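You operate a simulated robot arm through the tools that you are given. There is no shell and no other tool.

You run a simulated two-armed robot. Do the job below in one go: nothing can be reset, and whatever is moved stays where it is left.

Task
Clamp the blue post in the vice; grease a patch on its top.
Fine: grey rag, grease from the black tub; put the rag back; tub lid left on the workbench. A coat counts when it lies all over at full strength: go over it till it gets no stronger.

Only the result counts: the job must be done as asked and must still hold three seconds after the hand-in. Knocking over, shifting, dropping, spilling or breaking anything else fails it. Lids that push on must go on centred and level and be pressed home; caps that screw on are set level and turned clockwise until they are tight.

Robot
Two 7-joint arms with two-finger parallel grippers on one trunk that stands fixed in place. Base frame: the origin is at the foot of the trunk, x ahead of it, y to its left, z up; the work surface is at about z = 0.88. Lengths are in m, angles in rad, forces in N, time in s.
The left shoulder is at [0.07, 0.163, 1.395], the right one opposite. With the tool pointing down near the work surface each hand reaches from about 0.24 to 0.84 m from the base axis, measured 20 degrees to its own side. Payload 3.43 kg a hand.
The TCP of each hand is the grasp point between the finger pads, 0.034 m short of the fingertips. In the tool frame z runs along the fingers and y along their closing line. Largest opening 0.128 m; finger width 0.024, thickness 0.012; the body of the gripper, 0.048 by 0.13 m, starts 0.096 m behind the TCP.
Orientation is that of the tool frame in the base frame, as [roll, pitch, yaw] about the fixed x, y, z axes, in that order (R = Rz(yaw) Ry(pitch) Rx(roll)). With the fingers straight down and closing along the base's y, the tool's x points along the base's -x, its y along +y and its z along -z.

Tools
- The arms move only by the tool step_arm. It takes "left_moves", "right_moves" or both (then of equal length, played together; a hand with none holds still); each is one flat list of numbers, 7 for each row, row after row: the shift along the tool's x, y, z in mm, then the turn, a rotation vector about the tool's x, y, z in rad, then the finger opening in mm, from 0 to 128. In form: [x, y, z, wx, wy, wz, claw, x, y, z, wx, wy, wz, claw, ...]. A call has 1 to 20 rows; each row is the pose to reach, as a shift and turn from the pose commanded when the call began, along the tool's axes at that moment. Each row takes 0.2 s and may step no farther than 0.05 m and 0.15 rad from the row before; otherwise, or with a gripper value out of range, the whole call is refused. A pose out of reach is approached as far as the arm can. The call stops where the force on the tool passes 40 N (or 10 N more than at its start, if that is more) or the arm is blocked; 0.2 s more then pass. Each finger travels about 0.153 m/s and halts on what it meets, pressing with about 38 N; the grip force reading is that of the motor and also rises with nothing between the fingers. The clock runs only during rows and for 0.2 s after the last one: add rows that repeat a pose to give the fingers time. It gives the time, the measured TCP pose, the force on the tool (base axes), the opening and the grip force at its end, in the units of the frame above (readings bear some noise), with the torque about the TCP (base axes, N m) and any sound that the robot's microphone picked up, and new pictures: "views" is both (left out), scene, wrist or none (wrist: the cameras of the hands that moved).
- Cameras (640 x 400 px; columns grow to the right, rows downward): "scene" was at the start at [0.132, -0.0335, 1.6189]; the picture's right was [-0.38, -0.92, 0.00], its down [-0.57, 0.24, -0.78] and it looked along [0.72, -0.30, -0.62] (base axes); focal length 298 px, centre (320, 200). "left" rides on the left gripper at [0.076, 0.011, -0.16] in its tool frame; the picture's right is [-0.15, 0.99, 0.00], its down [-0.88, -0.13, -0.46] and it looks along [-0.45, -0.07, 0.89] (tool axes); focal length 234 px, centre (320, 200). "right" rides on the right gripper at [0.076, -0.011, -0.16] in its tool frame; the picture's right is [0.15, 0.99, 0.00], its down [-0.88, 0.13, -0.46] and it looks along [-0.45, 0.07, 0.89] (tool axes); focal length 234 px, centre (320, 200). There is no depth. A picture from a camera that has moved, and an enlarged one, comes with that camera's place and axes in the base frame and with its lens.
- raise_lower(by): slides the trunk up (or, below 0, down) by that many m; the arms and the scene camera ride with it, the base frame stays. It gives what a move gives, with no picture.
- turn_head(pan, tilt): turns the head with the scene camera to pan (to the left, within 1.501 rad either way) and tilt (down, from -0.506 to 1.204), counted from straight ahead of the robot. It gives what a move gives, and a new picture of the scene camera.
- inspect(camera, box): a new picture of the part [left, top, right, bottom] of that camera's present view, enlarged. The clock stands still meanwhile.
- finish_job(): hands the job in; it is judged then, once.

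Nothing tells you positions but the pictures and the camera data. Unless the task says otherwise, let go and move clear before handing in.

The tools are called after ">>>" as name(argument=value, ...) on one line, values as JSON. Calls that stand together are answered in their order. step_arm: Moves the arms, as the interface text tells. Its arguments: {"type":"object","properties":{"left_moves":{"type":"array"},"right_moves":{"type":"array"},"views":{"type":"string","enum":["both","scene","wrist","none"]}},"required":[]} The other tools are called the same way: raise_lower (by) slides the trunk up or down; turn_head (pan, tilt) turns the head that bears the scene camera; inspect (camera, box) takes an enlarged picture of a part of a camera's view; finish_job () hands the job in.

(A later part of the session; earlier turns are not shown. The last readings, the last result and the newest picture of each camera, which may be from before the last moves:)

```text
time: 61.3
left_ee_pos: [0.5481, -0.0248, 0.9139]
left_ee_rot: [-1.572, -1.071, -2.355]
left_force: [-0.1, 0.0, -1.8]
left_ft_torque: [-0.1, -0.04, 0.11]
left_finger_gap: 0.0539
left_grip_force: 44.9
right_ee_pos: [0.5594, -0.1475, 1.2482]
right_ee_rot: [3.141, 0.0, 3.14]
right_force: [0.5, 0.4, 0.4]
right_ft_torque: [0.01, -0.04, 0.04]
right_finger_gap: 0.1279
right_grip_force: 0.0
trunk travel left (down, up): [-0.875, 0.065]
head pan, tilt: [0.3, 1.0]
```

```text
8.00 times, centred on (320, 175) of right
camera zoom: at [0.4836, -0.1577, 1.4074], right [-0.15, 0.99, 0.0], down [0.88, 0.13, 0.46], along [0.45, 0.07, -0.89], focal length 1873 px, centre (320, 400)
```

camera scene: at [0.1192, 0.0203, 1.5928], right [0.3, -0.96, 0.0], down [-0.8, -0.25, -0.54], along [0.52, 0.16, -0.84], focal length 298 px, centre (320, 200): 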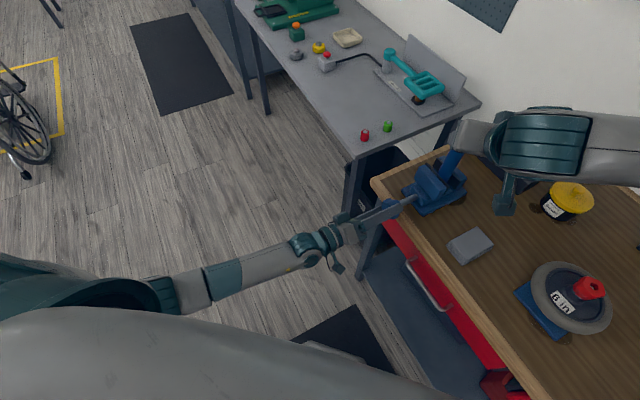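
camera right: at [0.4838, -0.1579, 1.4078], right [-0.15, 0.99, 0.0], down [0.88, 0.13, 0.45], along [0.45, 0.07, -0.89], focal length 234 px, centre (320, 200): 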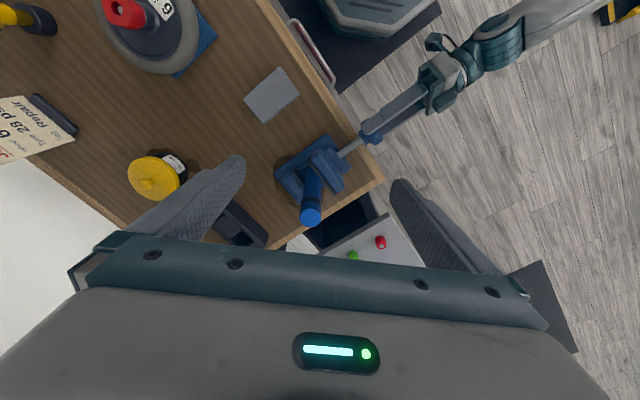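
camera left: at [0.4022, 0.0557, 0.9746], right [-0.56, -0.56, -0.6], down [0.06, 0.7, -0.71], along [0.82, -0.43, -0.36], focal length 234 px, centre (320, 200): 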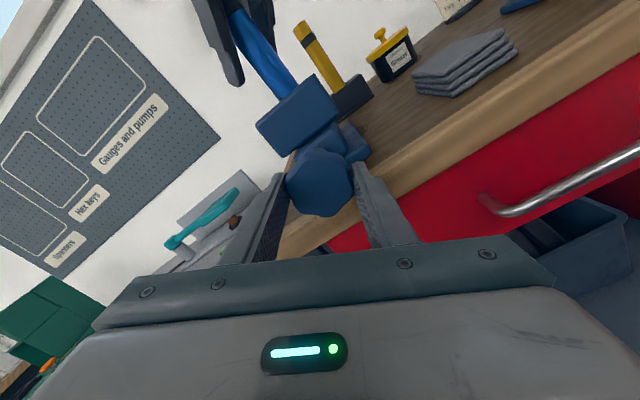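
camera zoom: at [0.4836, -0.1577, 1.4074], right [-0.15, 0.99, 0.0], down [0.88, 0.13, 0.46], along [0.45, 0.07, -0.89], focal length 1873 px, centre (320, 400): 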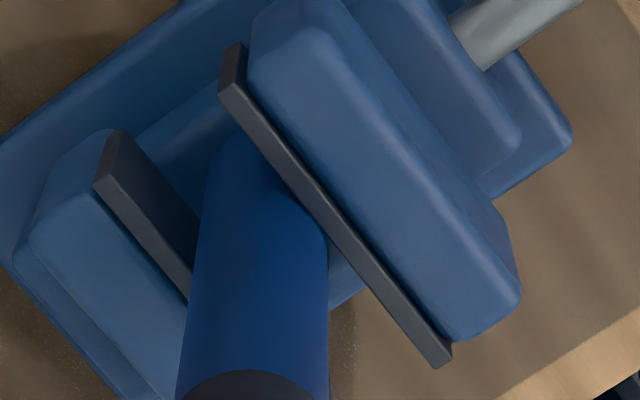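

Regripped. I'll turn another 1.12 rad clockwise and read the torque.

>>> step_arm(left_moves=[0, 0, 0, 0, 0, 0.14, 10, 0, 0, 0, 0, 0, 0.28, 10, 0, 0, 0, 0, 0, 0.42, 10, 0, 0, 0, 0, 0, 0.56, 10, 0, 0, 0, 0, 0, 0.7, 10, 0, 0, 0, 0, 0, 0.84, 10, 0, 0, 0, 0, 0, 0.98, 10, 0, 0, 0, 0, 0, 1.12, 10], views="none")

>>> inspect(camera="left", box=[240, 100, 400, 220])

>>> inspect(camera="right", box=[290, 150, 350, 200])

```text
time: 63.1
left_ee_pos: [0.549, -0.024, 0.9136]
left_ee_rot: [-1.569, 0.053, -2.356]
left_force: [-4.5, 4.1, -3.6]
left_ft_torque: [-0.31, 0.07, -0.29]
left_finger_gap: 0.0536
left_grip_force: 44.7
right_ee_pos: [0.5585, -0.1464, 1.2477]
right_ee_rot: [3.141, 0.0, 3.14]
right_force: [-0.1, -0.4, -0.6]
right_ft_torque: [0.01, 0.01, -0.02]
right_finger_gap: 0.1281
right_grip_force: 0.1
trunk travel left (down, up): [-0.875, 0.065]
head pan, tilt: [0.3, 1.0]
```

```text
3.33 times, centred on (320, 160) of left
camera zoom: at [0.382, 0.0353, 0.8984], right [0.14, 0.14, -0.98], down [0.29, 0.94, 0.18], along [0.95, -0.31, 0.09], focal length 781 px, centre (320, 333)
```

zoom: 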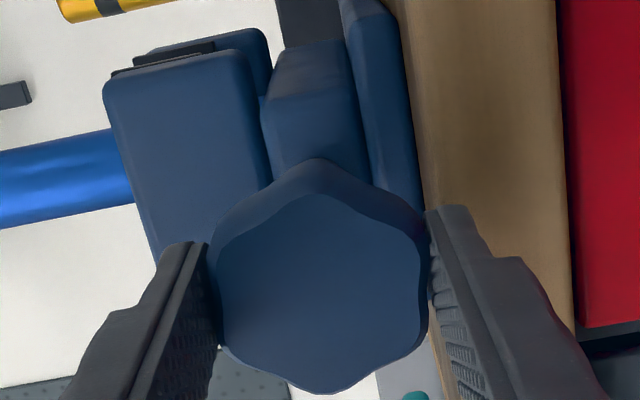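

```text
8.00 times, centred on (320, 175) of right
camera zoom: at [0.4832, -0.1572, 1.4077], right [-0.15, 0.99, 0.0], down [0.88, 0.13, 0.46], along [0.45, 0.07, -0.89], focal length 1873 px, centre (320, 400)
```

zoom: 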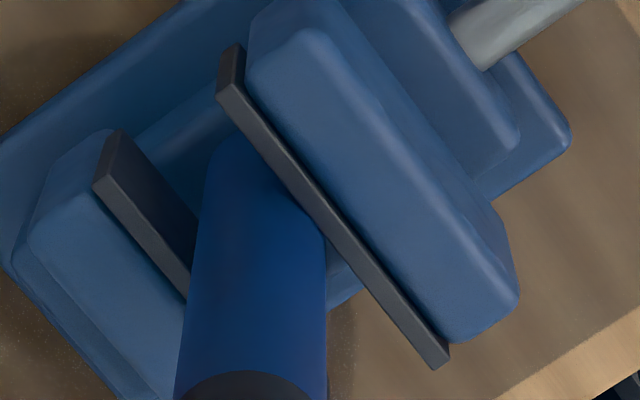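

The knob still turns at a roughly constant ~0.3 N·m while the jaw stays put. I'll complete this stroke and listen/feel for a hard stop.

>>> step_arm(left_moves=[0, 0, 0, 0, 0, 0.14, 10, 0, 0, 0, 0, 0, 0.28, 10, 0, 0, 0, 0, 0, 0.42, 10, 0, 0, 0, 0, 0, 0.56, 10, 0, 0, 0, 0, 0, 0.7, 10, 0, 0, 0, 0, 0, 0.84, 10, 0, 0, 0, 0, 0, 0.98, 10, 0, 0, 0, 0, 0, 1.12, 10], views="none")

>>> inspect(camera="right", box=[290, 150, 350, 200])

>>> inspect(camera="left", box=[240, 100, 400, 220])

```text
time: 64.9
left_ee_pos: [0.5491, -0.0247, 0.9141]
left_ee_rot: [-1.569, 1.173, -2.354]
left_force: [-3.5, 3.7, -1.4]
left_ft_torque: [-0.42, 0.14, -0.3]
left_finger_gap: 0.0538
left_grip_force: 44.7
right_ee_pos: [0.5587, -0.1451, 1.2474]
right_ee_rot: [-3.142, 0.001, 3.141]
right_force: [0.2, 0.1, -0.3]
right_ft_torque: [0.0, 0.01, -0.01]
right_finger_gap: 0.128
right_grip_force: 0.0
trunk travel left (down, up): [-0.875, 0.065]
head pan, tilt: [0.3, 1.0]
```

```text
8.00 times, centred on (320, 175) of right
camera zoom: at [0.483, -0.1573, 1.4078], right [-0.15, 0.99, 0.0], down [0.88, 0.13, 0.46], along [0.45, 0.07, -0.89], focal length 1873 px, centre (320, 400)
```

zoom: 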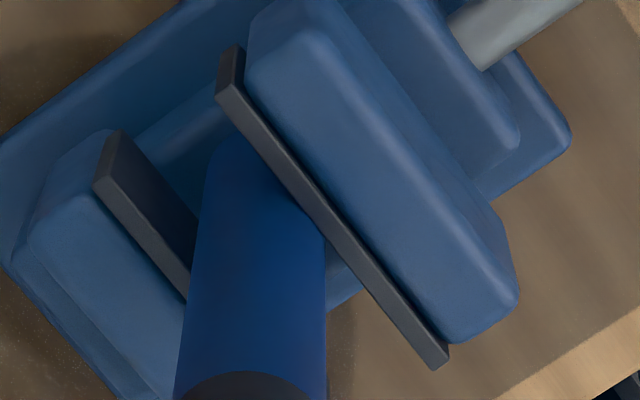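

```text
3.33 times, centred on (320, 160) of left
camera zoom: at [0.4215, 0.0748, 0.8395], right [0.68, 0.69, -0.25], down [-0.17, 0.48, 0.86], along [0.71, -0.55, 0.44], focal length 781 px, centre (320, 333)
```

zoom: 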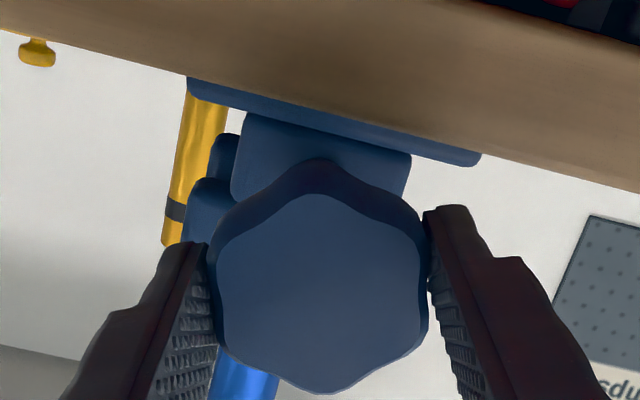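

No hard stop, just steady resistance, like a tightened screw. I'll test the clamp by taking hold of the post with the right hand and pulling gently.

>>> step_arm(right_moves=[-37, 0, 0, 0, 0, 0, 80, -74, 0, 0, 0, 0, 0, 80, -109.5, 0, 0, 0, 0, 0, 80, -109.5, 0, 45, 0, 0, 0, 80, -109.5, 0, 90, 0, 0, 0, 80, -109.5, 0, 90, 0, 0, 0, 80], views="wrist")

>>> inspect(camera="right", box=[240, 80, 400, 240])

```text
time: 66.3
left_ee_pos: [0.547, -0.0243, 0.9143]
left_ee_rot: [-1.568, 1.169, -2.352]
left_force: [-4.5, 2.0, -1.9]
left_ft_torque: [-0.54, 0.06, -0.06]
left_finger_gap: 0.0538
left_grip_force: 44.9
right_ee_pos: [0.6699, -0.1495, 1.1591]
right_ee_rot: [-3.141, 0.0, -3.14]
right_force: [0.4, -0.5, 0.3]
right_ft_torque: [0.01, 0.01, -0.03]
right_finger_gap: 0.08
right_grip_force: 0.0
trunk travel left (down, up): [-0.875, 0.065]
head pan, tilt: [0.3, 1.0]
camera right: at [0.5933, -0.1593, 1.3189], right [-0.15, 0.99, 0.0], down [0.88, 0.13, 0.46], along [0.45, 0.07, -0.89], focal length 234 px, centre (320, 200)
```

right: 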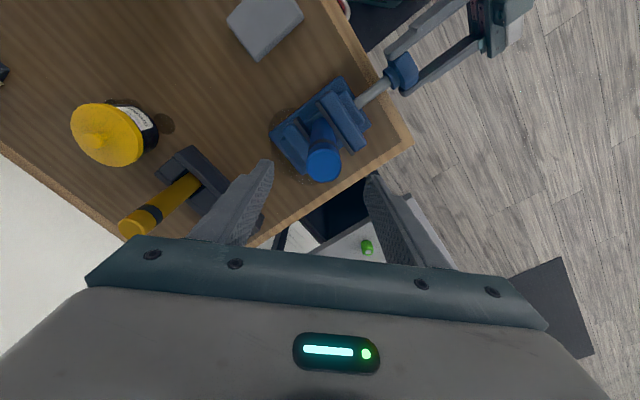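

```text
2.50 times, centred on (320, 160) of right
camera zoom: at [0.5933, -0.1593, 1.3189], right [-0.15, 0.99, 0.0], down [0.88, 0.13, 0.46], along [0.45, 0.07, -0.89], focal length 585 px, centre (320, 300)
```

zoom: 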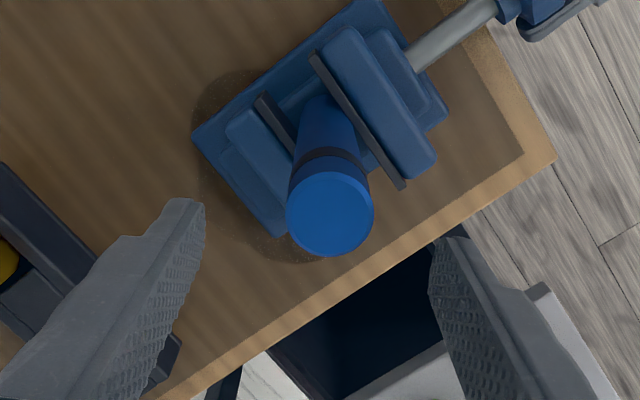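

The overhead view shows the post flush between both pads. I'll centre over it, come down and grip its upper part to tug-test it.

>>> step_arm(right_moves=[3, 4, 20, 0, 0, 0, 70, 3, 4, 45, 0, 0, 0, 70, 3, 4, 70, 0, 0, 0, 70, 3, 4, 92, 0, 0, 0, 70, 3, 4, 92, 0, 0, 0, 50, 3, 4, 92, 0, 0, 0, 30, 3, 4, 92, 0, 0, 0, 10], views="wrist")

```text
time: 67.9
left_ee_pos: [0.5489, -0.0244, 0.9145]
left_ee_rot: [-1.571, 1.171, -2.352]
left_force: [-9.2, 10.7, 1.6]
left_ft_torque: [-0.43, 0.17, -0.26]
left_finger_gap: 0.0534
left_grip_force: 45.1
right_ee_pos: [0.6671, -0.1455, 1.0657]
right_ee_rot: [-3.14, 0.0, 3.137]
right_force: [2.2, -12.0, -0.7]
right_ft_torque: [-0.34, 0.14, 0.05]
right_finger_gap: 0.0316
right_grip_force: 38.2
trunk travel left (down, up): [-0.875, 0.065]
head pan, tilt: [0.3, 1.0]
camera right: at [0.5906, -0.1564, 1.2252], right [-0.14, 0.99, 0.0], down [0.88, 0.13, 0.46], along [0.45, 0.06, -0.89], focal length 234 px, centre (320, 200)
```

right: 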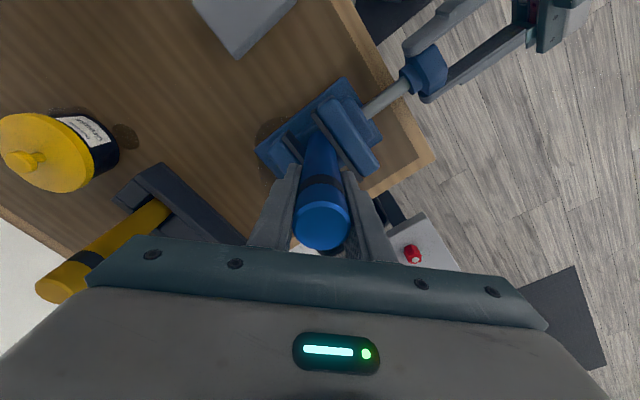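

Closing already met lateral resistance. Now a gentle upward tug of a few millimetres to feel whether the post is held.

>>> step_arm(right_moves=[0, 0, -1, 0, 0, 0, 10, 0, 0, -2, 0, 0, 0, 10, 0, 0, -3, 0, 0, 0, 10], views="none")

```text
time: 68.7
left_ee_pos: [0.5493, -0.0249, 0.9144]
left_ee_rot: [-1.567, 1.172, -2.351]
left_force: [-22.4, 22.0, 10.8]
left_ft_torque: [-0.42, 0.02, 0.04]
left_finger_gap: 0.0538
left_grip_force: 44.8
right_ee_pos: [0.6667, -0.1455, 1.0647]
right_ee_rot: [-3.139, -0.001, 3.137]
right_force: [9.7, -23.0, -23.7]
right_ft_torque: [-1.13, -0.55, 0.14]
right_finger_gap: 0.0317
right_grip_force: 37.8
trunk travel left (down, up): [-0.875, 0.065]
head pan, tilt: [0.3, 1.0]
```

The post resists a 20 N pull – it is clamped. Side load is building up from the hand's offset, so I'll let go with the right hand at once and lift clear.

>>> step_arm(right_moves=[0, 0, 2, 0, 0, 0, 34, 0, 0, 2, 0, 0, 0, 50, 0, 0, 2, 0, 0, 0, 70, 0, 0, -30, 0, 0, 0, 70, 0, 0, -70, 0, 0, 0, 70, 0, 0, -90, 0, 0, 0, 80, 0, 0, -90, 0, 0, 0, 80], views="wrist")

>>> inspect(camera="right", box=[240, 80, 400, 240])

```text
time: 70.3
left_ee_pos: [0.5496, -0.0252, 0.9139]
left_ee_rot: [-1.569, 1.171, -2.353]
left_force: [1.5, -2.3, -1.6]
left_ft_torque: [-0.15, 0.38, -0.29]
left_finger_gap: 0.0535
left_grip_force: 44.7
right_ee_pos: [0.6676, -0.1416, 1.1554]
right_ee_rot: [3.139, 0.0, 3.14]
right_force: [0.6, -0.2, -0.5]
right_ft_torque: [0.03, -0.02, 0.0]
right_finger_gap: 0.08
right_grip_force: 0.0
trunk travel left (down, up): [-0.875, 0.065]
head pan, tilt: [0.3, 1.0]
camera right: at [0.5915, -0.1529, 1.3157], right [-0.15, 0.99, 0.0], down [0.88, 0.13, 0.46], along [0.45, 0.07, -0.89], focal length 234 px, centre (320, 200)
```

right: 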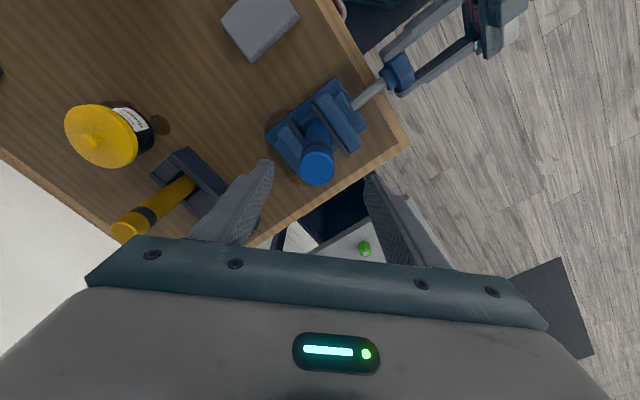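

```text
2.50 times, centred on (320, 160) of right
camera zoom: at [0.5915, -0.1529, 1.3157], right [-0.15, 0.99, 0.0], down [0.88, 0.13, 0.46], along [0.45, 0.07, -0.89], focal length 585 px, centre (320, 300)
```

zoom: 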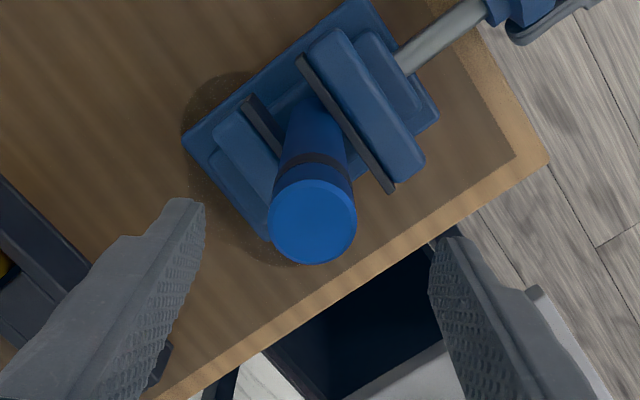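

The post is held and loads have relaxed. For a firm clamp I'll give the knob one more stroke and watch for any increase in torque.

>>> step_arm(left_moves=[0, 0, 0, 0, 0, 0, 60, 0, 0, 0, 0, 0, 0, 80, 0, 0, 0, 0, 0, -0.14, 80, 0, 0, 0, 0, 0, -0.28, 80, 0, 0, 0, 0, 0, -0.42, 80, 0, 0, 0, 0, 0, -0.56, 80, 0, 0, 0, 0, 0, -0.7, 80, 0, 0, 0, 0, 0, -0.84, 80, 0, 0, 0, 0, 0, -0.98, 80, 0, 0, 0, 0, 0, -1.12, 80, 0, 0, 0, 0, 0, -1.26, 80, 0, 0, 0, 0, 0, -1.4, 80, 0, 0, 0, 0, 0, -1.54, 80, 0, 0, 0, 0, 0, -1.68, 80, 0, 0, 0, 0, 0, -1.82, 80, 0, 0, 0, 0, 0, -1.96, 80, 0, 0, 0, 0, 0, -2.1, 80, 0, 0, 0, 0, 0, -2.24, 80, 0, 0, 0, 0, 0, -2.24, 40, 0, 0, 0, 0, 0, -2.24, 10], views="none")

>>> step_arm(left_moves=[0, 0, 0, 0, 0, 0, 10, 0, 0, 0, 0, 0, 0.14, 10, 0, 0, 0, 0, 0, 0.28, 10, 0, 0, 0, 0, 0, 0.42, 10, 0, 0, 0, 0, 0, 0.56, 10, 0, 0, 0, 0, 0, 0.7, 10, 0, 0, 0, 0, 0, 0.84, 10, 0, 0, 0, 0, 0, 0.98, 10, 0, 0, 0, 0, 0, 1.12, 10, 0, 0, 0, 0, 0, 1.26, 10, 0, 0, 0, 0, 0, 1.4, 10, 0, 0, 0, 0, 0, 1.54, 10, 0, 0, 0, 0, 0, 1.68, 10, 0, 0, 0, 0, 0, 1.82, 10, 0, 0, 0, 0, 0, 1.96, 10, 0, 0, 0, 0, 0, 2.1, 10, 0, 0, 0, 0, 0, 2.24, 10], views="none")

>>> inspect(camera="left", box=[240, 100, 400, 220])

>>> inspect(camera="right", box=[240, 80, 400, 240])

```text
time: 74.5
left_ee_pos: [0.5478, -0.0263, 0.9144]
left_ee_rot: [-1.57, -1.07, -2.353]
left_force: [0.0, 0.7, -0.5]
left_ft_torque: [-0.04, -0.01, 0.09]
left_finger_gap: 0.0536
left_grip_force: 44.8
right_ee_pos: [0.6664, -0.1412, 1.1556]
right_ee_rot: [-3.141, 0.0, 3.14]
right_force: [-0.2, 0.5, 0.2]
right_ft_torque: [0.02, 0.0, -0.01]
right_finger_gap: 0.0803
right_grip_force: 0.0
trunk travel left (down, up): [-0.875, 0.065]
head pan, tilt: [0.3, 1.0]
```

```text
time: 78.1
left_ee_pos: [0.5487, -0.0248, 0.9136]
left_ee_rot: [-1.569, 1.173, -2.353]
left_force: [-3.4, 1.1, 0.4]
left_ft_torque: [-0.51, 0.08, -0.49]
left_finger_gap: 0.0536
left_grip_force: 45.1
right_ee_pos: [0.6671, -0.141, 1.156]
right_ee_rot: [3.141, 0.001, -3.142]
right_force: [-0.5, -0.1, 0.1]
right_ft_torque: [-0.02, 0.0, -0.03]
right_finger_gap: 0.0799
right_grip_force: 0.1
trunk travel left (down, up): [-0.875, 0.065]
head pan, tilt: [0.3, 1.0]
```

```text
3.33 times, centred on (320, 160) of left
camera zoom: at [0.4217, 0.0744, 0.8391], right [0.68, 0.69, -0.25], down [-0.17, 0.48, 0.86], along [0.71, -0.55, 0.44], focal length 781 px, centre (320, 333)
```

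zoom: 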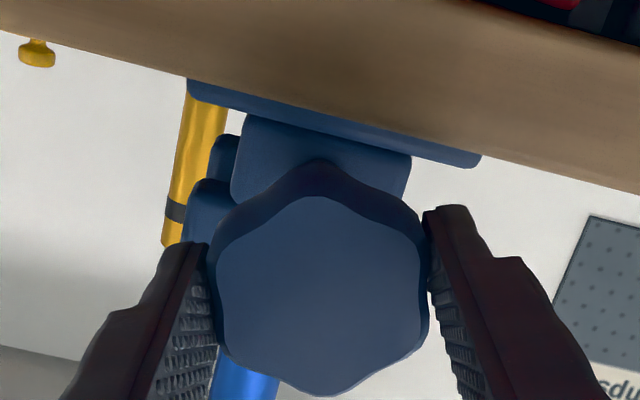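

```text
2.50 times, centred on (320, 160) of right
camera zoom: at [0.5909, -0.1521, 1.3159], right [-0.15, 0.99, 0.0], down [0.88, 0.13, 0.46], along [0.45, 0.07, -0.89], focal length 585 px, centre (320, 300)
```

zoom: 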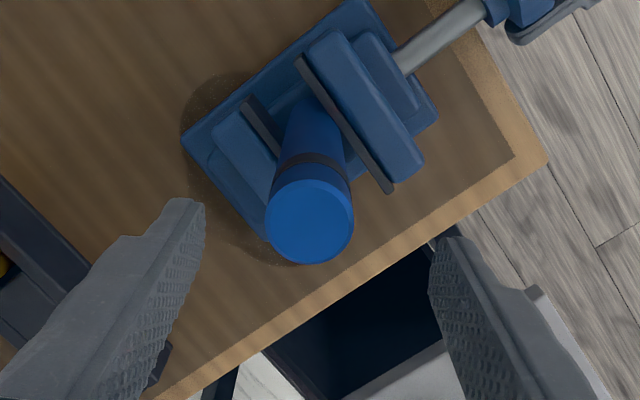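

Torque holds steady at about 0.4 N·m and nothing moves any more: the vice is tight. I'll release the knob and back the left hand straight off along the screw axis.

>>> step_arm(left_moves=[0, 0, 0, 0, 0, 0, 60, 0, 0, 0, 0, 0, 0, 90, 0, 0, -10, 0, 0, -0.1, 90, 0, 0, -25, 0, 0, -0.24, 90, 0, 0, -45, 0, 0, -0.38, 90, 0, 0, -65, 0, 0, -0.52, 90, 0, 0, -85, 0, 0, -0.66, 90, 0, 0, -100, 0, 0, -0.8, 90, 0, 0, -100, 0, 0, -0.94, 90, 0, 0, -100, 0, 0, -1.08, 90], views="both")

>>> inspect(camera="left", box=[220, 40, 420, 200])

```text
time: 80.3
left_ee_pos: [0.4769, 0.0452, 0.9145]
left_ee_rot: [-1.571, 0.088, -2.355]
left_force: [-0.1, -0.6, -0.7]
left_ft_torque: [0.02, 0.0, -0.01]
left_finger_gap: 0.0902
left_grip_force: 0.0
right_ee_pos: [0.6677, -0.1418, 1.1559]
right_ee_rot: [-3.141, 0.0, 3.139]
right_force: [0.5, -0.3, 0.6]
right_ft_torque: [-0.01, -0.02, -0.02]
right_finger_gap: 0.0801
right_grip_force: 0.0
trunk travel left (down, up): [-0.875, 0.065]
head pan, tilt: [0.3, 1.0]
camera scene: at [0.1191, 0.0205, 1.5928], right [0.3, -0.96, 0.0], down [-0.8, -0.25, -0.54], along [0.52, 0.16, -0.84], focal length 298 px, centre (320, 200)
camera left: at [0.3111, 0.1066, 0.8958], right [0.16, 0.16, -0.97], down [0.29, 0.93, 0.21], along [0.94, -0.31, 0.11], focal length 234 px, centre (320, 200)
```

scene: 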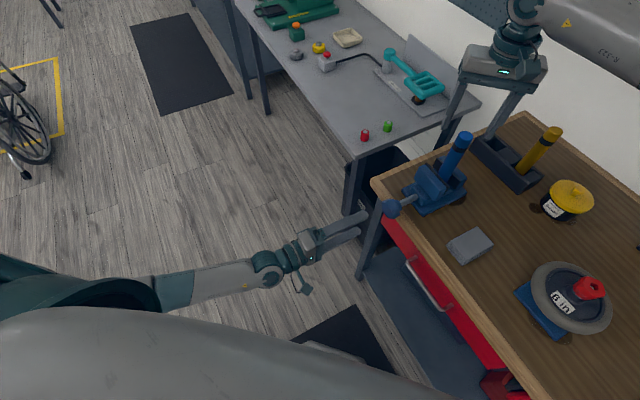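
left: 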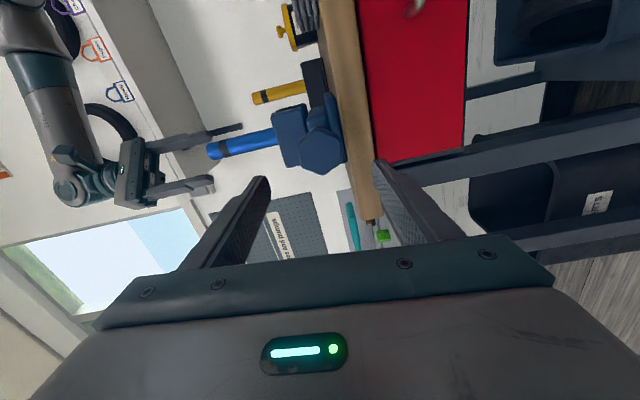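

```text
2.50 times, centred on (320, 120) of left
camera zoom: at [0.3111, 0.1066, 0.8958], right [0.16, 0.16, -0.97], down [0.29, 0.93, 0.21], along [0.94, -0.31, 0.11], focal length 585 px, centre (320, 400)
```

zoom: 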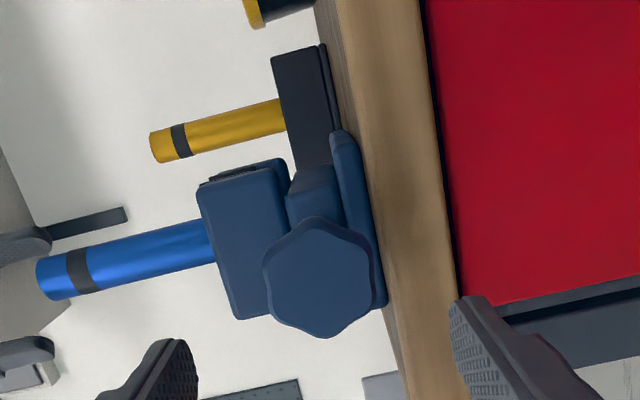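

The knob is free and the post stays put. I'll zoom in from the scene camera to verify the post is upright and the vice is still where it was.

>>> inspect(camera="scene", box=[380, 115, 570, 235])

>>> turn_head(pan=-0.393, tilt=0.668)

>>> inspect(camera="scene", box=[240, 200, 340, 320])

```text
3.33 times, centred on (475, 175) of scene
camera zoom: at [0.1191, 0.0205, 1.5928], right [0.3, -0.96, 0.0], down [-0.8, -0.25, -0.54], along [0.52, 0.16, -0.84], focal length 993 px, centre (-197, 283)
```

zoom: 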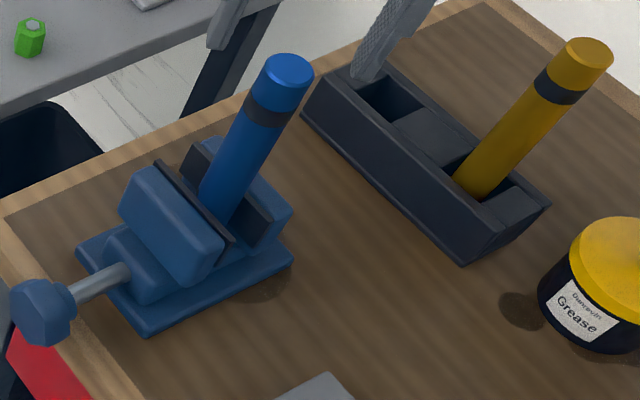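

```text
time: 81.3
left_ee_pos: [0.4775, 0.0457, 0.9149]
left_ee_rot: [-1.57, 0.09, -2.355]
left_force: [0.5, -0.9, -0.2]
left_ft_torque: [-0.02, 0.01, 0.01]
left_finger_gap: 0.0902
left_grip_force: 0.0
right_ee_pos: [0.6668, -0.1412, 1.156]
right_ee_rot: [3.141, 0.001, 3.14]
right_force: [-0.2, -0.2, 0.2]
right_ft_torque: [0.0, 0.03, 0.02]
right_finger_gap: 0.0799
right_grip_force: 0.0
trunk travel left (down, up): [-0.875, 0.065]
head pan, tilt: [-0.393, 0.668]
camera scene: at [0.1321, -0.0331, 1.6188], right [-0.38, -0.92, 0.0], down [-0.57, 0.24, -0.78], along [0.72, -0.3, -0.62], focal length 298 px, centre (320, 200)
```

scene: 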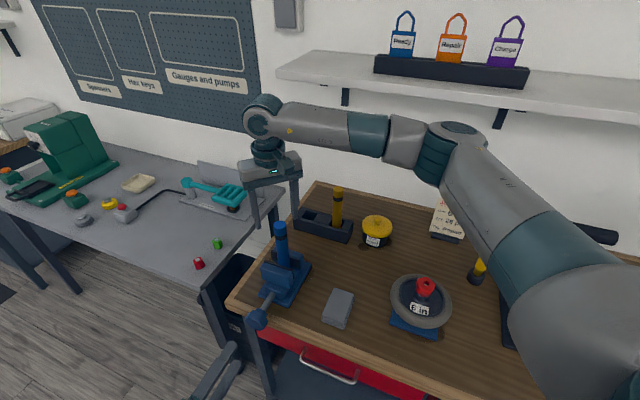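

```text
3.33 times, centred on (290, 260) of scene
camera zoom: at [0.1321, -0.0331, 1.6188], right [-0.38, -0.92, 0.0], down [-0.57, 0.24, -0.78], along [0.72, -0.3, -0.62], focal length 993 px, centre (420, 0)
```

zoom: 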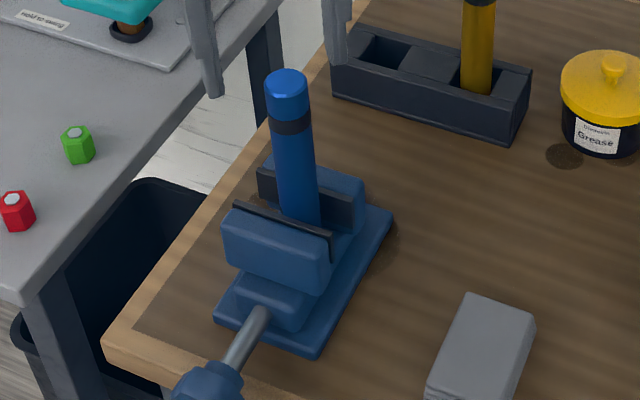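

The post stands plumb in the vice, and nothing else has moved. Next is the grease tub's lid; its knob is near (0.722, -0.477, 0.97). I'll carry the right hand over it, up high first.

>>> step_arm(right_moves=[0, 0, -40, 0, 0, 0, 80, -7, -42, -40, 0, 0, 0, 80, -14, -84, -40, 0, 0, 0, 80, -21, -126, -40, 0, 0, 0, 80, -28, -168, -40, 0, 0, 0, 80, -35, -210, -40, 0, 0, 0, 80, -42, -252, -40, 0, 0, 0, 80, -49, -294, -40, 0, 0, 0, 80, -55, -335, -40, 0, 0, 0, 80, -55, -335, 0, 0, 0, 0, 70, -55, -335, 0, 0, 0, 0, 70], views="both")

>>> inspect(camera="right", box=[240, 80, 400, 220])

>>> inspect(camera="scene", box=[320, 140, 460, 270])

```text
time: 83.9
left_ee_pos: [0.4575, 0.0387, 0.9195]
left_ee_rot: [-1.545, 0.084, -2.386]
left_force: [-1.0, 0.7, -0.3]
left_ft_torque: [-0.03, 0.0, 0.05]
left_finger_gap: 0.0901
left_grip_force: 0.0
right_ee_pos: [0.6939, -0.4495, 1.1848]
right_ee_rot: [-3.128, 0.033, -3.107]
right_force: [0.5, -0.1, -0.1]
right_ft_torque: [-0.01, 0.01, -0.01]
right_finger_gap: 0.07
right_grip_force: 0.1
trunk travel left (down, up): [-0.875, 0.065]
head pan, tilt: [-0.393, 0.668]
stopped in row 11 (right hand): the arm was blocked; the commanded pose is now the measured one
camera scene: at [0.1147, 0.003, 1.6196], right [-0.37, -0.93, 0.01], down [-0.57, 0.21, -0.8], along [0.74, -0.3, -0.6], focal length 298 px, centre (320, 200)
camera right: at [0.6132, -0.4613, 1.3414], right [-0.18, 0.98, -0.02], down [0.86, 0.17, 0.48], along [0.48, 0.07, -0.87], focal length 234 px, centre (320, 200)
```

scene: 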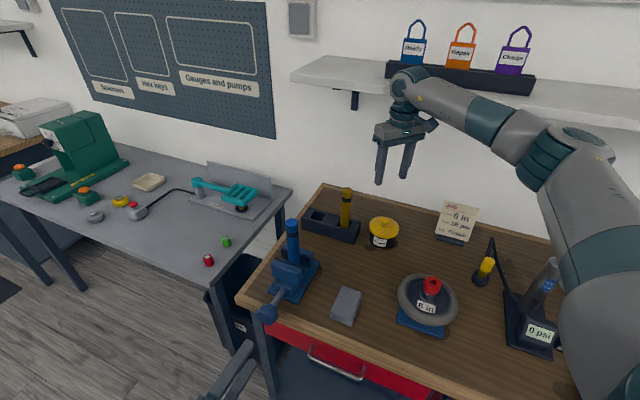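
right: 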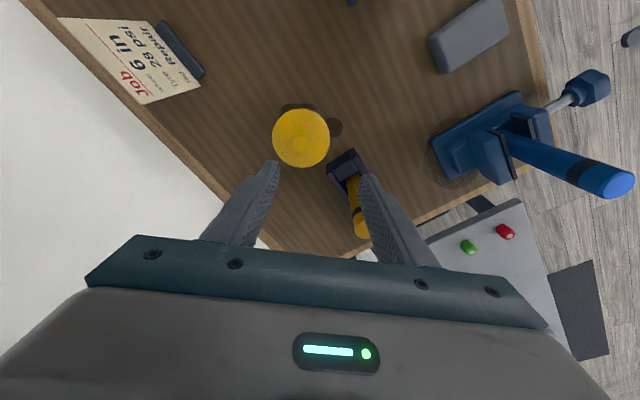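

```text
2.86 times, centred on (320, 150) of right
camera zoom: at [0.6132, -0.4613, 1.3414], right [-0.18, 0.98, -0.02], down [0.86, 0.17, 0.48], along [0.48, 0.07, -0.87], focal length 669 px, centre (320, 343)
```

zoom: 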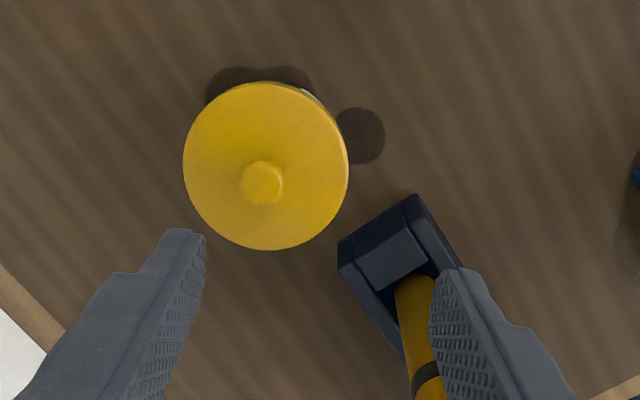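

```text
3.08 times, centred on (390, 205) of scene
camera zoom: at [0.1147, 0.003, 1.6196], right [-0.37, -0.93, 0.01], down [-0.57, 0.21, -0.8], along [0.74, -0.3, -0.6], focal length 917 px, centre (105, 185)
```

zoom: 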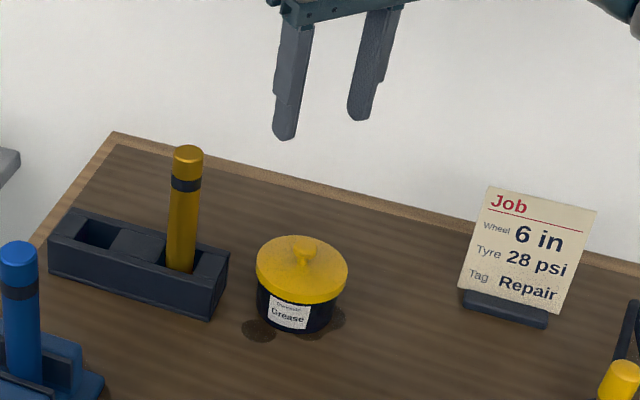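

The arm got blocked: the raised wrist apparently met the shelf edge over the bench, and the trunk was pushed askew. I'll back away from the wall at once, at the same height, and look.

>>> step_arm(right_moves=[14, 14, 0, 0, 0, 0, 70, 28, 28, 0, 0, 0, 0, 70, 42, 42, 0, 0, 0, 0, 70, 56, 56, 0, 0, 0, 0, 70, 70, 70, 0, 0, 0, 0, 70, 70, 70, 0, 0, 0, 0, 70], views="both")

```text
time: 85.3
left_ee_pos: [0.4707, 0.0256, 0.9146]
left_ee_rot: [-1.568, 0.088, -2.38]
left_force: [0.2, 0.5, -0.7]
left_ft_torque: [-0.01, -0.01, -0.02]
left_finger_gap: 0.0903
left_grip_force: 0.1
right_ee_pos: [0.6383, -0.413, 1.1615]
right_ee_rot: [3.138, 0.015, -3.138]
right_force: [-0.3, -1.1, -0.4]
right_ft_torque: [-0.03, 0.02, 0.02]
right_finger_gap: 0.07
right_grip_force: 0.0
trunk travel left (down, up): [-0.875, 0.065]
head pan, tilt: [-0.393, 0.668]
camera scene: at [0.1332, -0.0326, 1.6188], right [-0.38, -0.92, 0.0], down [-0.57, 0.24, -0.78], along [0.72, -0.3, -0.62], focal length 298 px, centre (320, 200)
camera right: at [0.5604, -0.426, 1.3209], right [-0.15, 0.99, 0.0], down [0.87, 0.13, 0.47], along [0.46, 0.07, -0.88], focal length 234 px, centre (320, 200)
```

scene: 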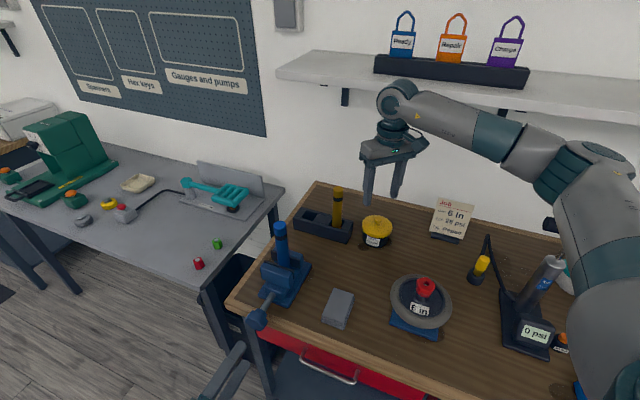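
right: 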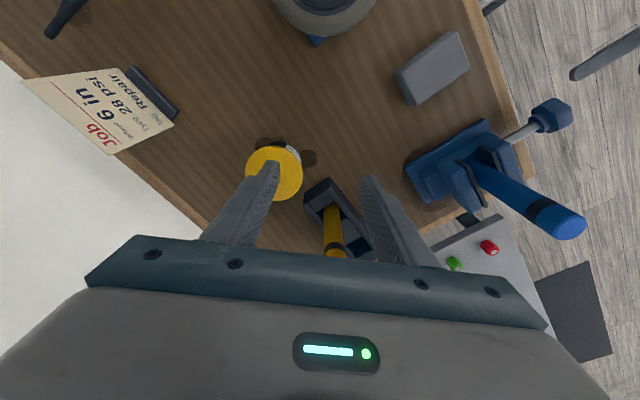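

The trunk sprang back and the shelf, tags and card look untouched; it was the shelf front edge. I'll descend here first so the wrist stays below the shelf, then go in toward the tub at low height.

>>> step_arm(right_moves=[0, 0, 37, 0, 0.005, 0, 70, 0, 0, 74, 0, 0.01, 0, 70, 0, 0, 111, 0, 0.015, 0, 70, 0, 0, 111, 0, 0.015, 0, 70], views="wrist")

>>> step_arm(right_moves=[-17, -13, 0, 0, 0, 0, 70, -34, -26, 0, 0, 0, 0, 70, -51, -39, 0, 0, 0, 0, 70, -68, -52, 0, 0, 0, 0, 70, -84, -65, 0, 0, 0, 0, 70, -84, -65, 0, 0, 0, 0, 70], views="both")

>>> inspect(camera="right", box=[240, 80, 400, 240])

>>> inspect(camera="scene", box=[320, 110, 460, 270])

```text
time: 86.3
left_ee_pos: [0.4701, 0.0269, 0.9153]
left_ee_rot: [-1.57, 0.092, -2.383]
left_force: [-0.7, -0.7, -0.4]
left_ft_torque: [0.02, 0.06, -0.01]
left_finger_gap: 0.0901
left_grip_force: 0.1
right_ee_pos: [0.6395, -0.4141, 1.0517]
right_ee_rot: [3.136, -0.001, -3.139]
right_force: [-0.4, -0.2, 0.3]
right_ft_torque: [0.01, -0.01, 0.03]
right_finger_gap: 0.07
right_grip_force: 0.0
trunk travel left (down, up): [-0.875, 0.065]
head pan, tilt: [-0.393, 0.668]
camera right: at [0.5642, -0.4256, 1.2104], right [-0.15, 0.99, 0.0], down [0.88, 0.13, 0.46], along [0.45, 0.07, -0.89], focal length 234 px, centre (320, 200)
```

right: 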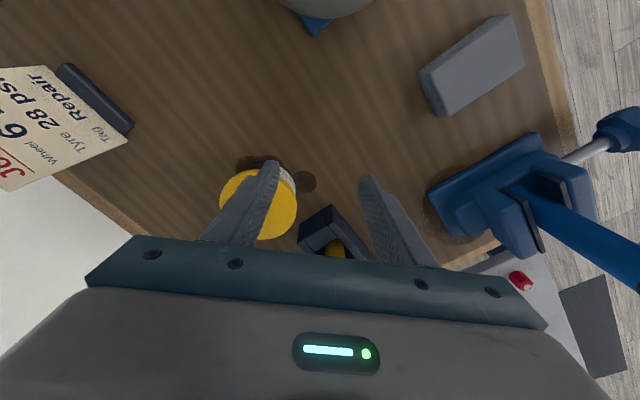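

```text
time: 87.7
left_ee_pos: [0.471, 0.0268, 0.9143]
left_ee_rot: [-1.569, 0.09, -2.381]
left_force: [0.6, 0.5, 0.1]
left_ft_torque: [0.03, 0.01, -0.03]
left_finger_gap: 0.0898
left_grip_force: 0.0
right_ee_pos: [0.7235, -0.4786, 1.0513]
right_ee_rot: [3.137, 0.002, -3.136]
right_force: [-0.5, 0.4, -0.7]
right_ft_torque: [0.01, -0.02, -0.02]
right_finger_gap: 0.0704
right_grip_force: 0.1
trunk travel left (down, up): [-0.875, 0.065]
head pan, tilt: [-0.393, 0.668]
camera scene: at [0.1314, -0.0335, 1.6189], right [-0.38, -0.92, 0.0], down [-0.57, 0.24, -0.78], along [0.73, -0.3, -0.62], focal length 298 px, centre (320, 200)
camera right: at [0.6478, -0.4908, 1.2105], right [-0.15, 0.99, 0.0], down [0.88, 0.13, 0.46], along [0.45, 0.07, -0.89], focal length 234 px, centre (320, 200)
```

scene: 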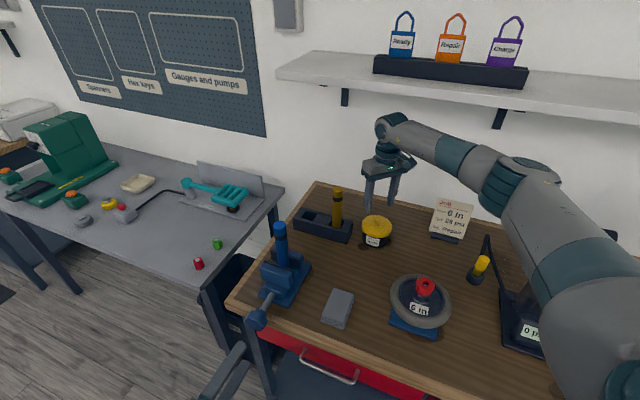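
right: 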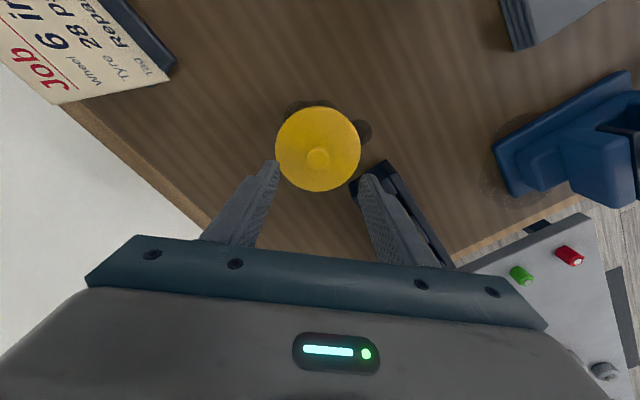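

```text
2.50 times, centred on (320, 160) of right
camera zoom: at [0.6478, -0.4908, 1.2105], right [-0.15, 0.99, 0.0], down [0.88, 0.13, 0.46], along [0.45, 0.07, -0.89], focal length 585 px, centre (320, 300)
```

zoom: 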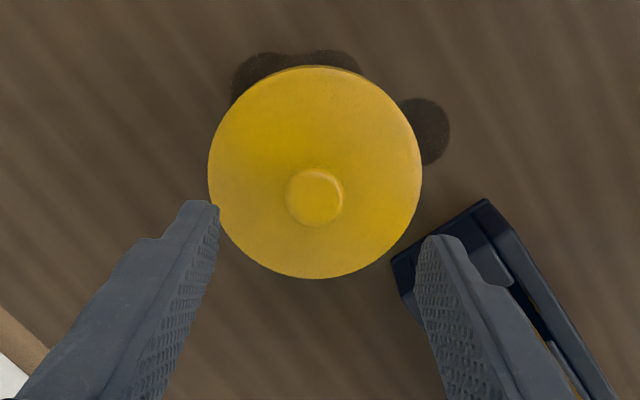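

```text
2.50 times, centred on (390, 190) of scene
camera zoom: at [0.1314, -0.0335, 1.6189], right [-0.38, -0.92, 0.0], down [-0.57, 0.24, -0.78], along [0.73, -0.3, -0.62], focal length 745 px, centre (145, 225)
```

zoom: 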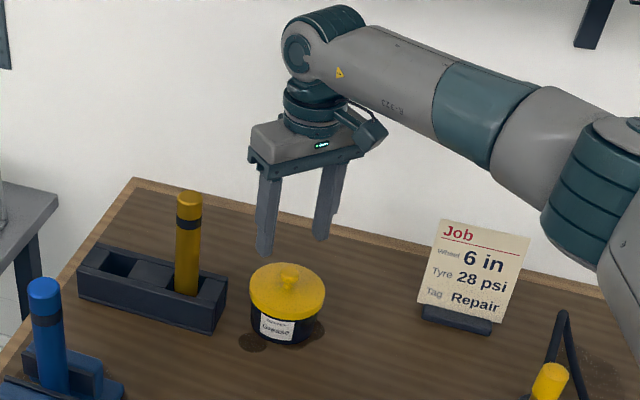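

Well placed: the knob (about 24 mm across) lies within 3 mm of the hand's axis. I'll centre and descend so the tips stop a few millimetres above the lid, then close on the knob.

>>> step_arm(right_moves=[3, -2, 20, 0, 0, 0, 70, 3, -2, 40, 0, 0, 0, 60, 3, -2, 56, 0, 0, 0, 60, 3, -2, 65, 0, 0, 0, 60, 3, -2, 65, 0, 0, 0, 60], views="wrist")

>>> inspect(camera="right", box=[240, 80, 400, 240])

>>> inspect(camera="scene", box=[350, 170, 420, 260])

```text
time: 88.9
left_ee_pos: [0.47, 0.0263, 0.9146]
left_ee_rot: [-1.568, 0.091, -2.382]
left_force: [0.2, -0.2, 0.2]
left_ft_torque: [0.0, 0.0, 0.02]
left_finger_gap: 0.09
left_grip_force: 0.0
right_ee_pos: [0.7203, -0.4806, 0.9862]
right_ee_rot: [3.136, 0.001, -3.139]
right_force: [0.7, -0.4, -0.4]
right_ft_torque: [0.01, 0.01, -0.03]
right_finger_gap: 0.0602
right_grip_force: 0.1
trunk travel left (down, up): [-0.875, 0.065]
head pan, tilt: [-0.393, 0.668]
camera right: at [0.6452, -0.4924, 1.1467], right [-0.15, 0.99, 0.0], down [0.88, 0.13, 0.46], along [0.45, 0.07, -0.89], focal length 234 px, centre (320, 200)
```

right: 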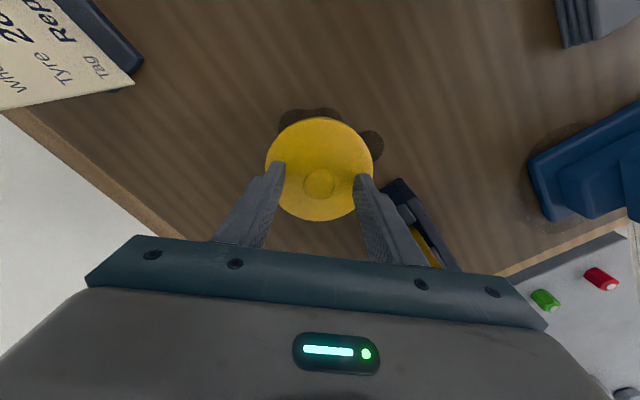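

```text
2.50 times, centred on (320, 160) of right
camera zoom: at [0.6452, -0.4924, 1.1467], right [-0.15, 0.99, 0.0], down [0.88, 0.13, 0.46], along [0.45, 0.07, -0.89], focal length 585 px, centre (320, 300)
```

zoom: 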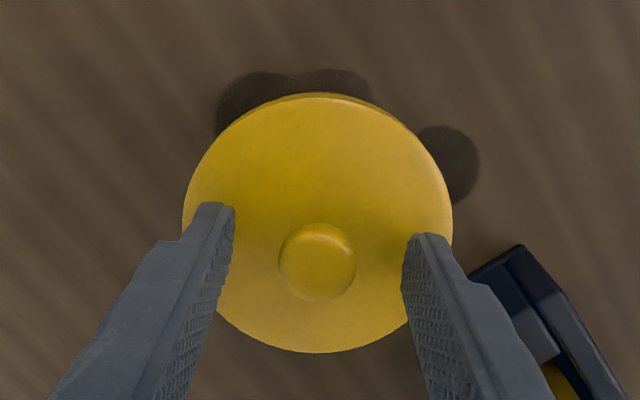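

```text
4.44 times, centred on (385, 215) of scene
camera zoom: at [0.1318, -0.0333, 1.6189], right [-0.38, -0.92, 0.0], down [-0.57, 0.24, -0.78], along [0.72, -0.3, -0.62], focal length 1324 px, centre (31, 133)
```

zoom: 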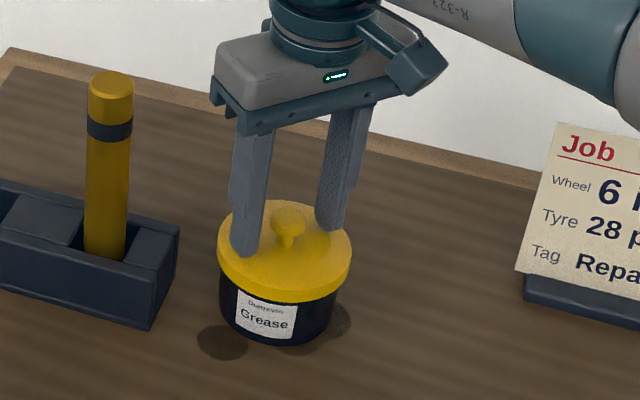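

The knob is centred between the pads with the tips just over the lid. Closing now.

>>> step_arm(right_moves=[0, 0, 0, 0, 0, 0, 40, 0, 0, 0, 0, 0, 0, 26, 0, 0, 0, 0, 0, 0, 8, 0, 0, 0, 0, 0, 0, 8], views="wrist")

>>> inspect(camera="scene", box=[350, 170, 420, 260])

```text
time: 89.9
left_ee_pos: [0.4703, 0.0272, 0.9144]
left_ee_rot: [-1.569, 0.09, -2.384]
left_force: [-0.5, 0.2, 0.4]
left_ft_torque: [-0.03, -0.01, -0.01]
left_finger_gap: 0.0896
left_grip_force: 0.1
right_ee_pos: [0.7219, -0.4809, 0.9865]
right_ee_rot: [3.137, -0.001, -3.138]
right_force: [0.5, 0.1, -0.3]
right_ft_torque: [0.02, -0.02, -0.02]
right_finger_gap: 0.0239
right_grip_force: 38.2
trunk travel left (down, up): [-0.875, 0.065]
head pan, tilt: [-0.393, 0.668]
heard: snap
camera right: at [0.6453, -0.4925, 1.1467], right [-0.15, 0.99, 0.0], down [0.88, 0.13, 0.46], along [0.45, 0.07, -0.89], focal length 234 px, centre (320, 200)
```

right: 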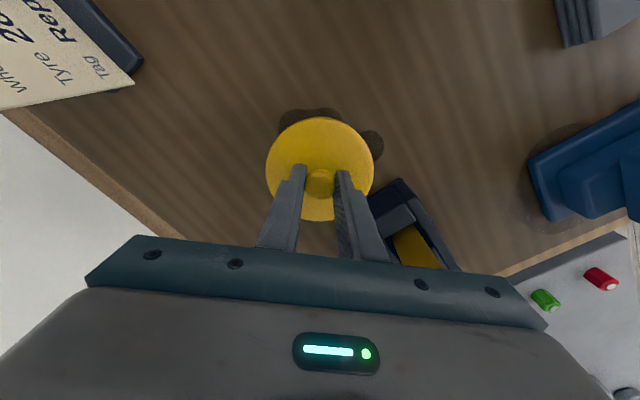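

```text
4.44 times, centred on (385, 215) of scene
camera zoom: at [0.132, -0.0334, 1.6189], right [-0.38, -0.92, 0.0], down [-0.57, 0.24, -0.78], along [0.72, -0.3, -0.62], focal length 1324 px, centre (31, 133)
```

zoom: 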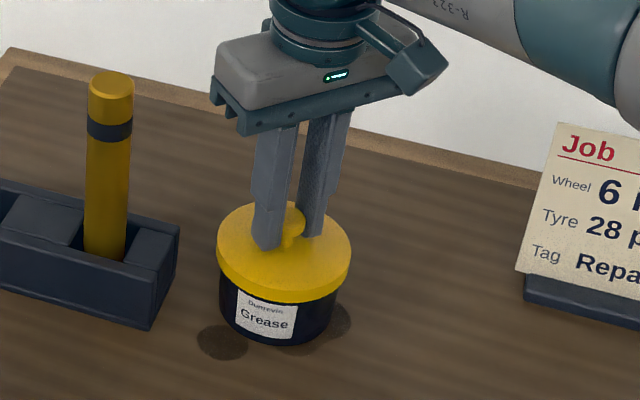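

I heard a snap as the knob was squeezed – the lid has probably come unlatched. I'll lift gently and check that the tub stays down.

>>> step_arm(right_moves=[0, 0, -3, 0, 0, 0, 8, 0, 0, -6, 0, 0, 0, 8, 0, 0, -12, 0, 0, 0, 8, 0, 0, -20, 0, 0, 0, 8], views="wrist")

>>> inspect(camera="scene", box=[350, 170, 420, 260])

```text
time: 90.9
left_ee_pos: [0.47, 0.0264, 0.9141]
left_ee_rot: [-1.568, 0.091, -2.381]
left_force: [0.2, -0.7, 0.3]
left_ft_torque: [0.04, 0.03, -0.01]
left_finger_gap: 0.09
left_grip_force: 0.0
right_ee_pos: [0.7204, -0.479, 1.0084]
right_ee_rot: [3.138, 0.0, -3.137]
right_force: [0.3, -0.1, -0.3]
right_ft_torque: [0.01, 0.01, 0.01]
right_finger_gap: 0.0225
right_grip_force: 13.3
trunk travel left (down, up): [-0.875, 0.065]
head pan, tilt: [-0.393, 0.668]
camera right: at [0.6452, -0.4913, 1.1677], right [-0.15, 0.99, 0.0], down [0.88, 0.13, 0.46], along [0.45, 0.07, -0.89], focal length 234 px, centre (320, 200)
```

right: 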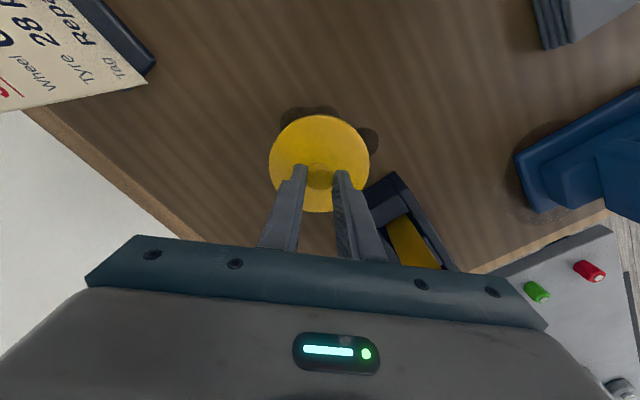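

```text
4.44 times, centred on (385, 215) of scene
camera zoom: at [0.1318, -0.0332, 1.6189], right [-0.38, -0.92, 0.0], down [-0.57, 0.24, -0.78], along [0.72, -0.3, -0.62], focal length 1324 px, centre (31, 133)
```

zoom: 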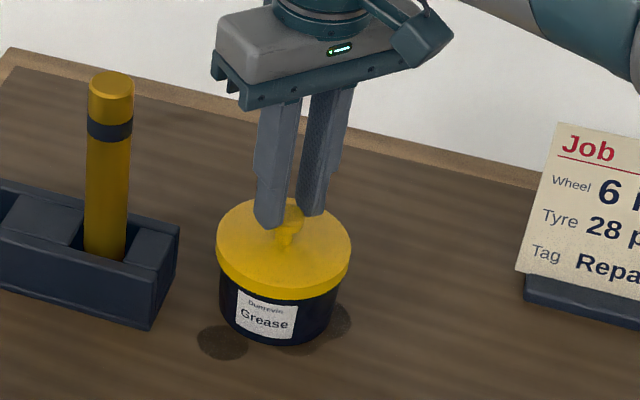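

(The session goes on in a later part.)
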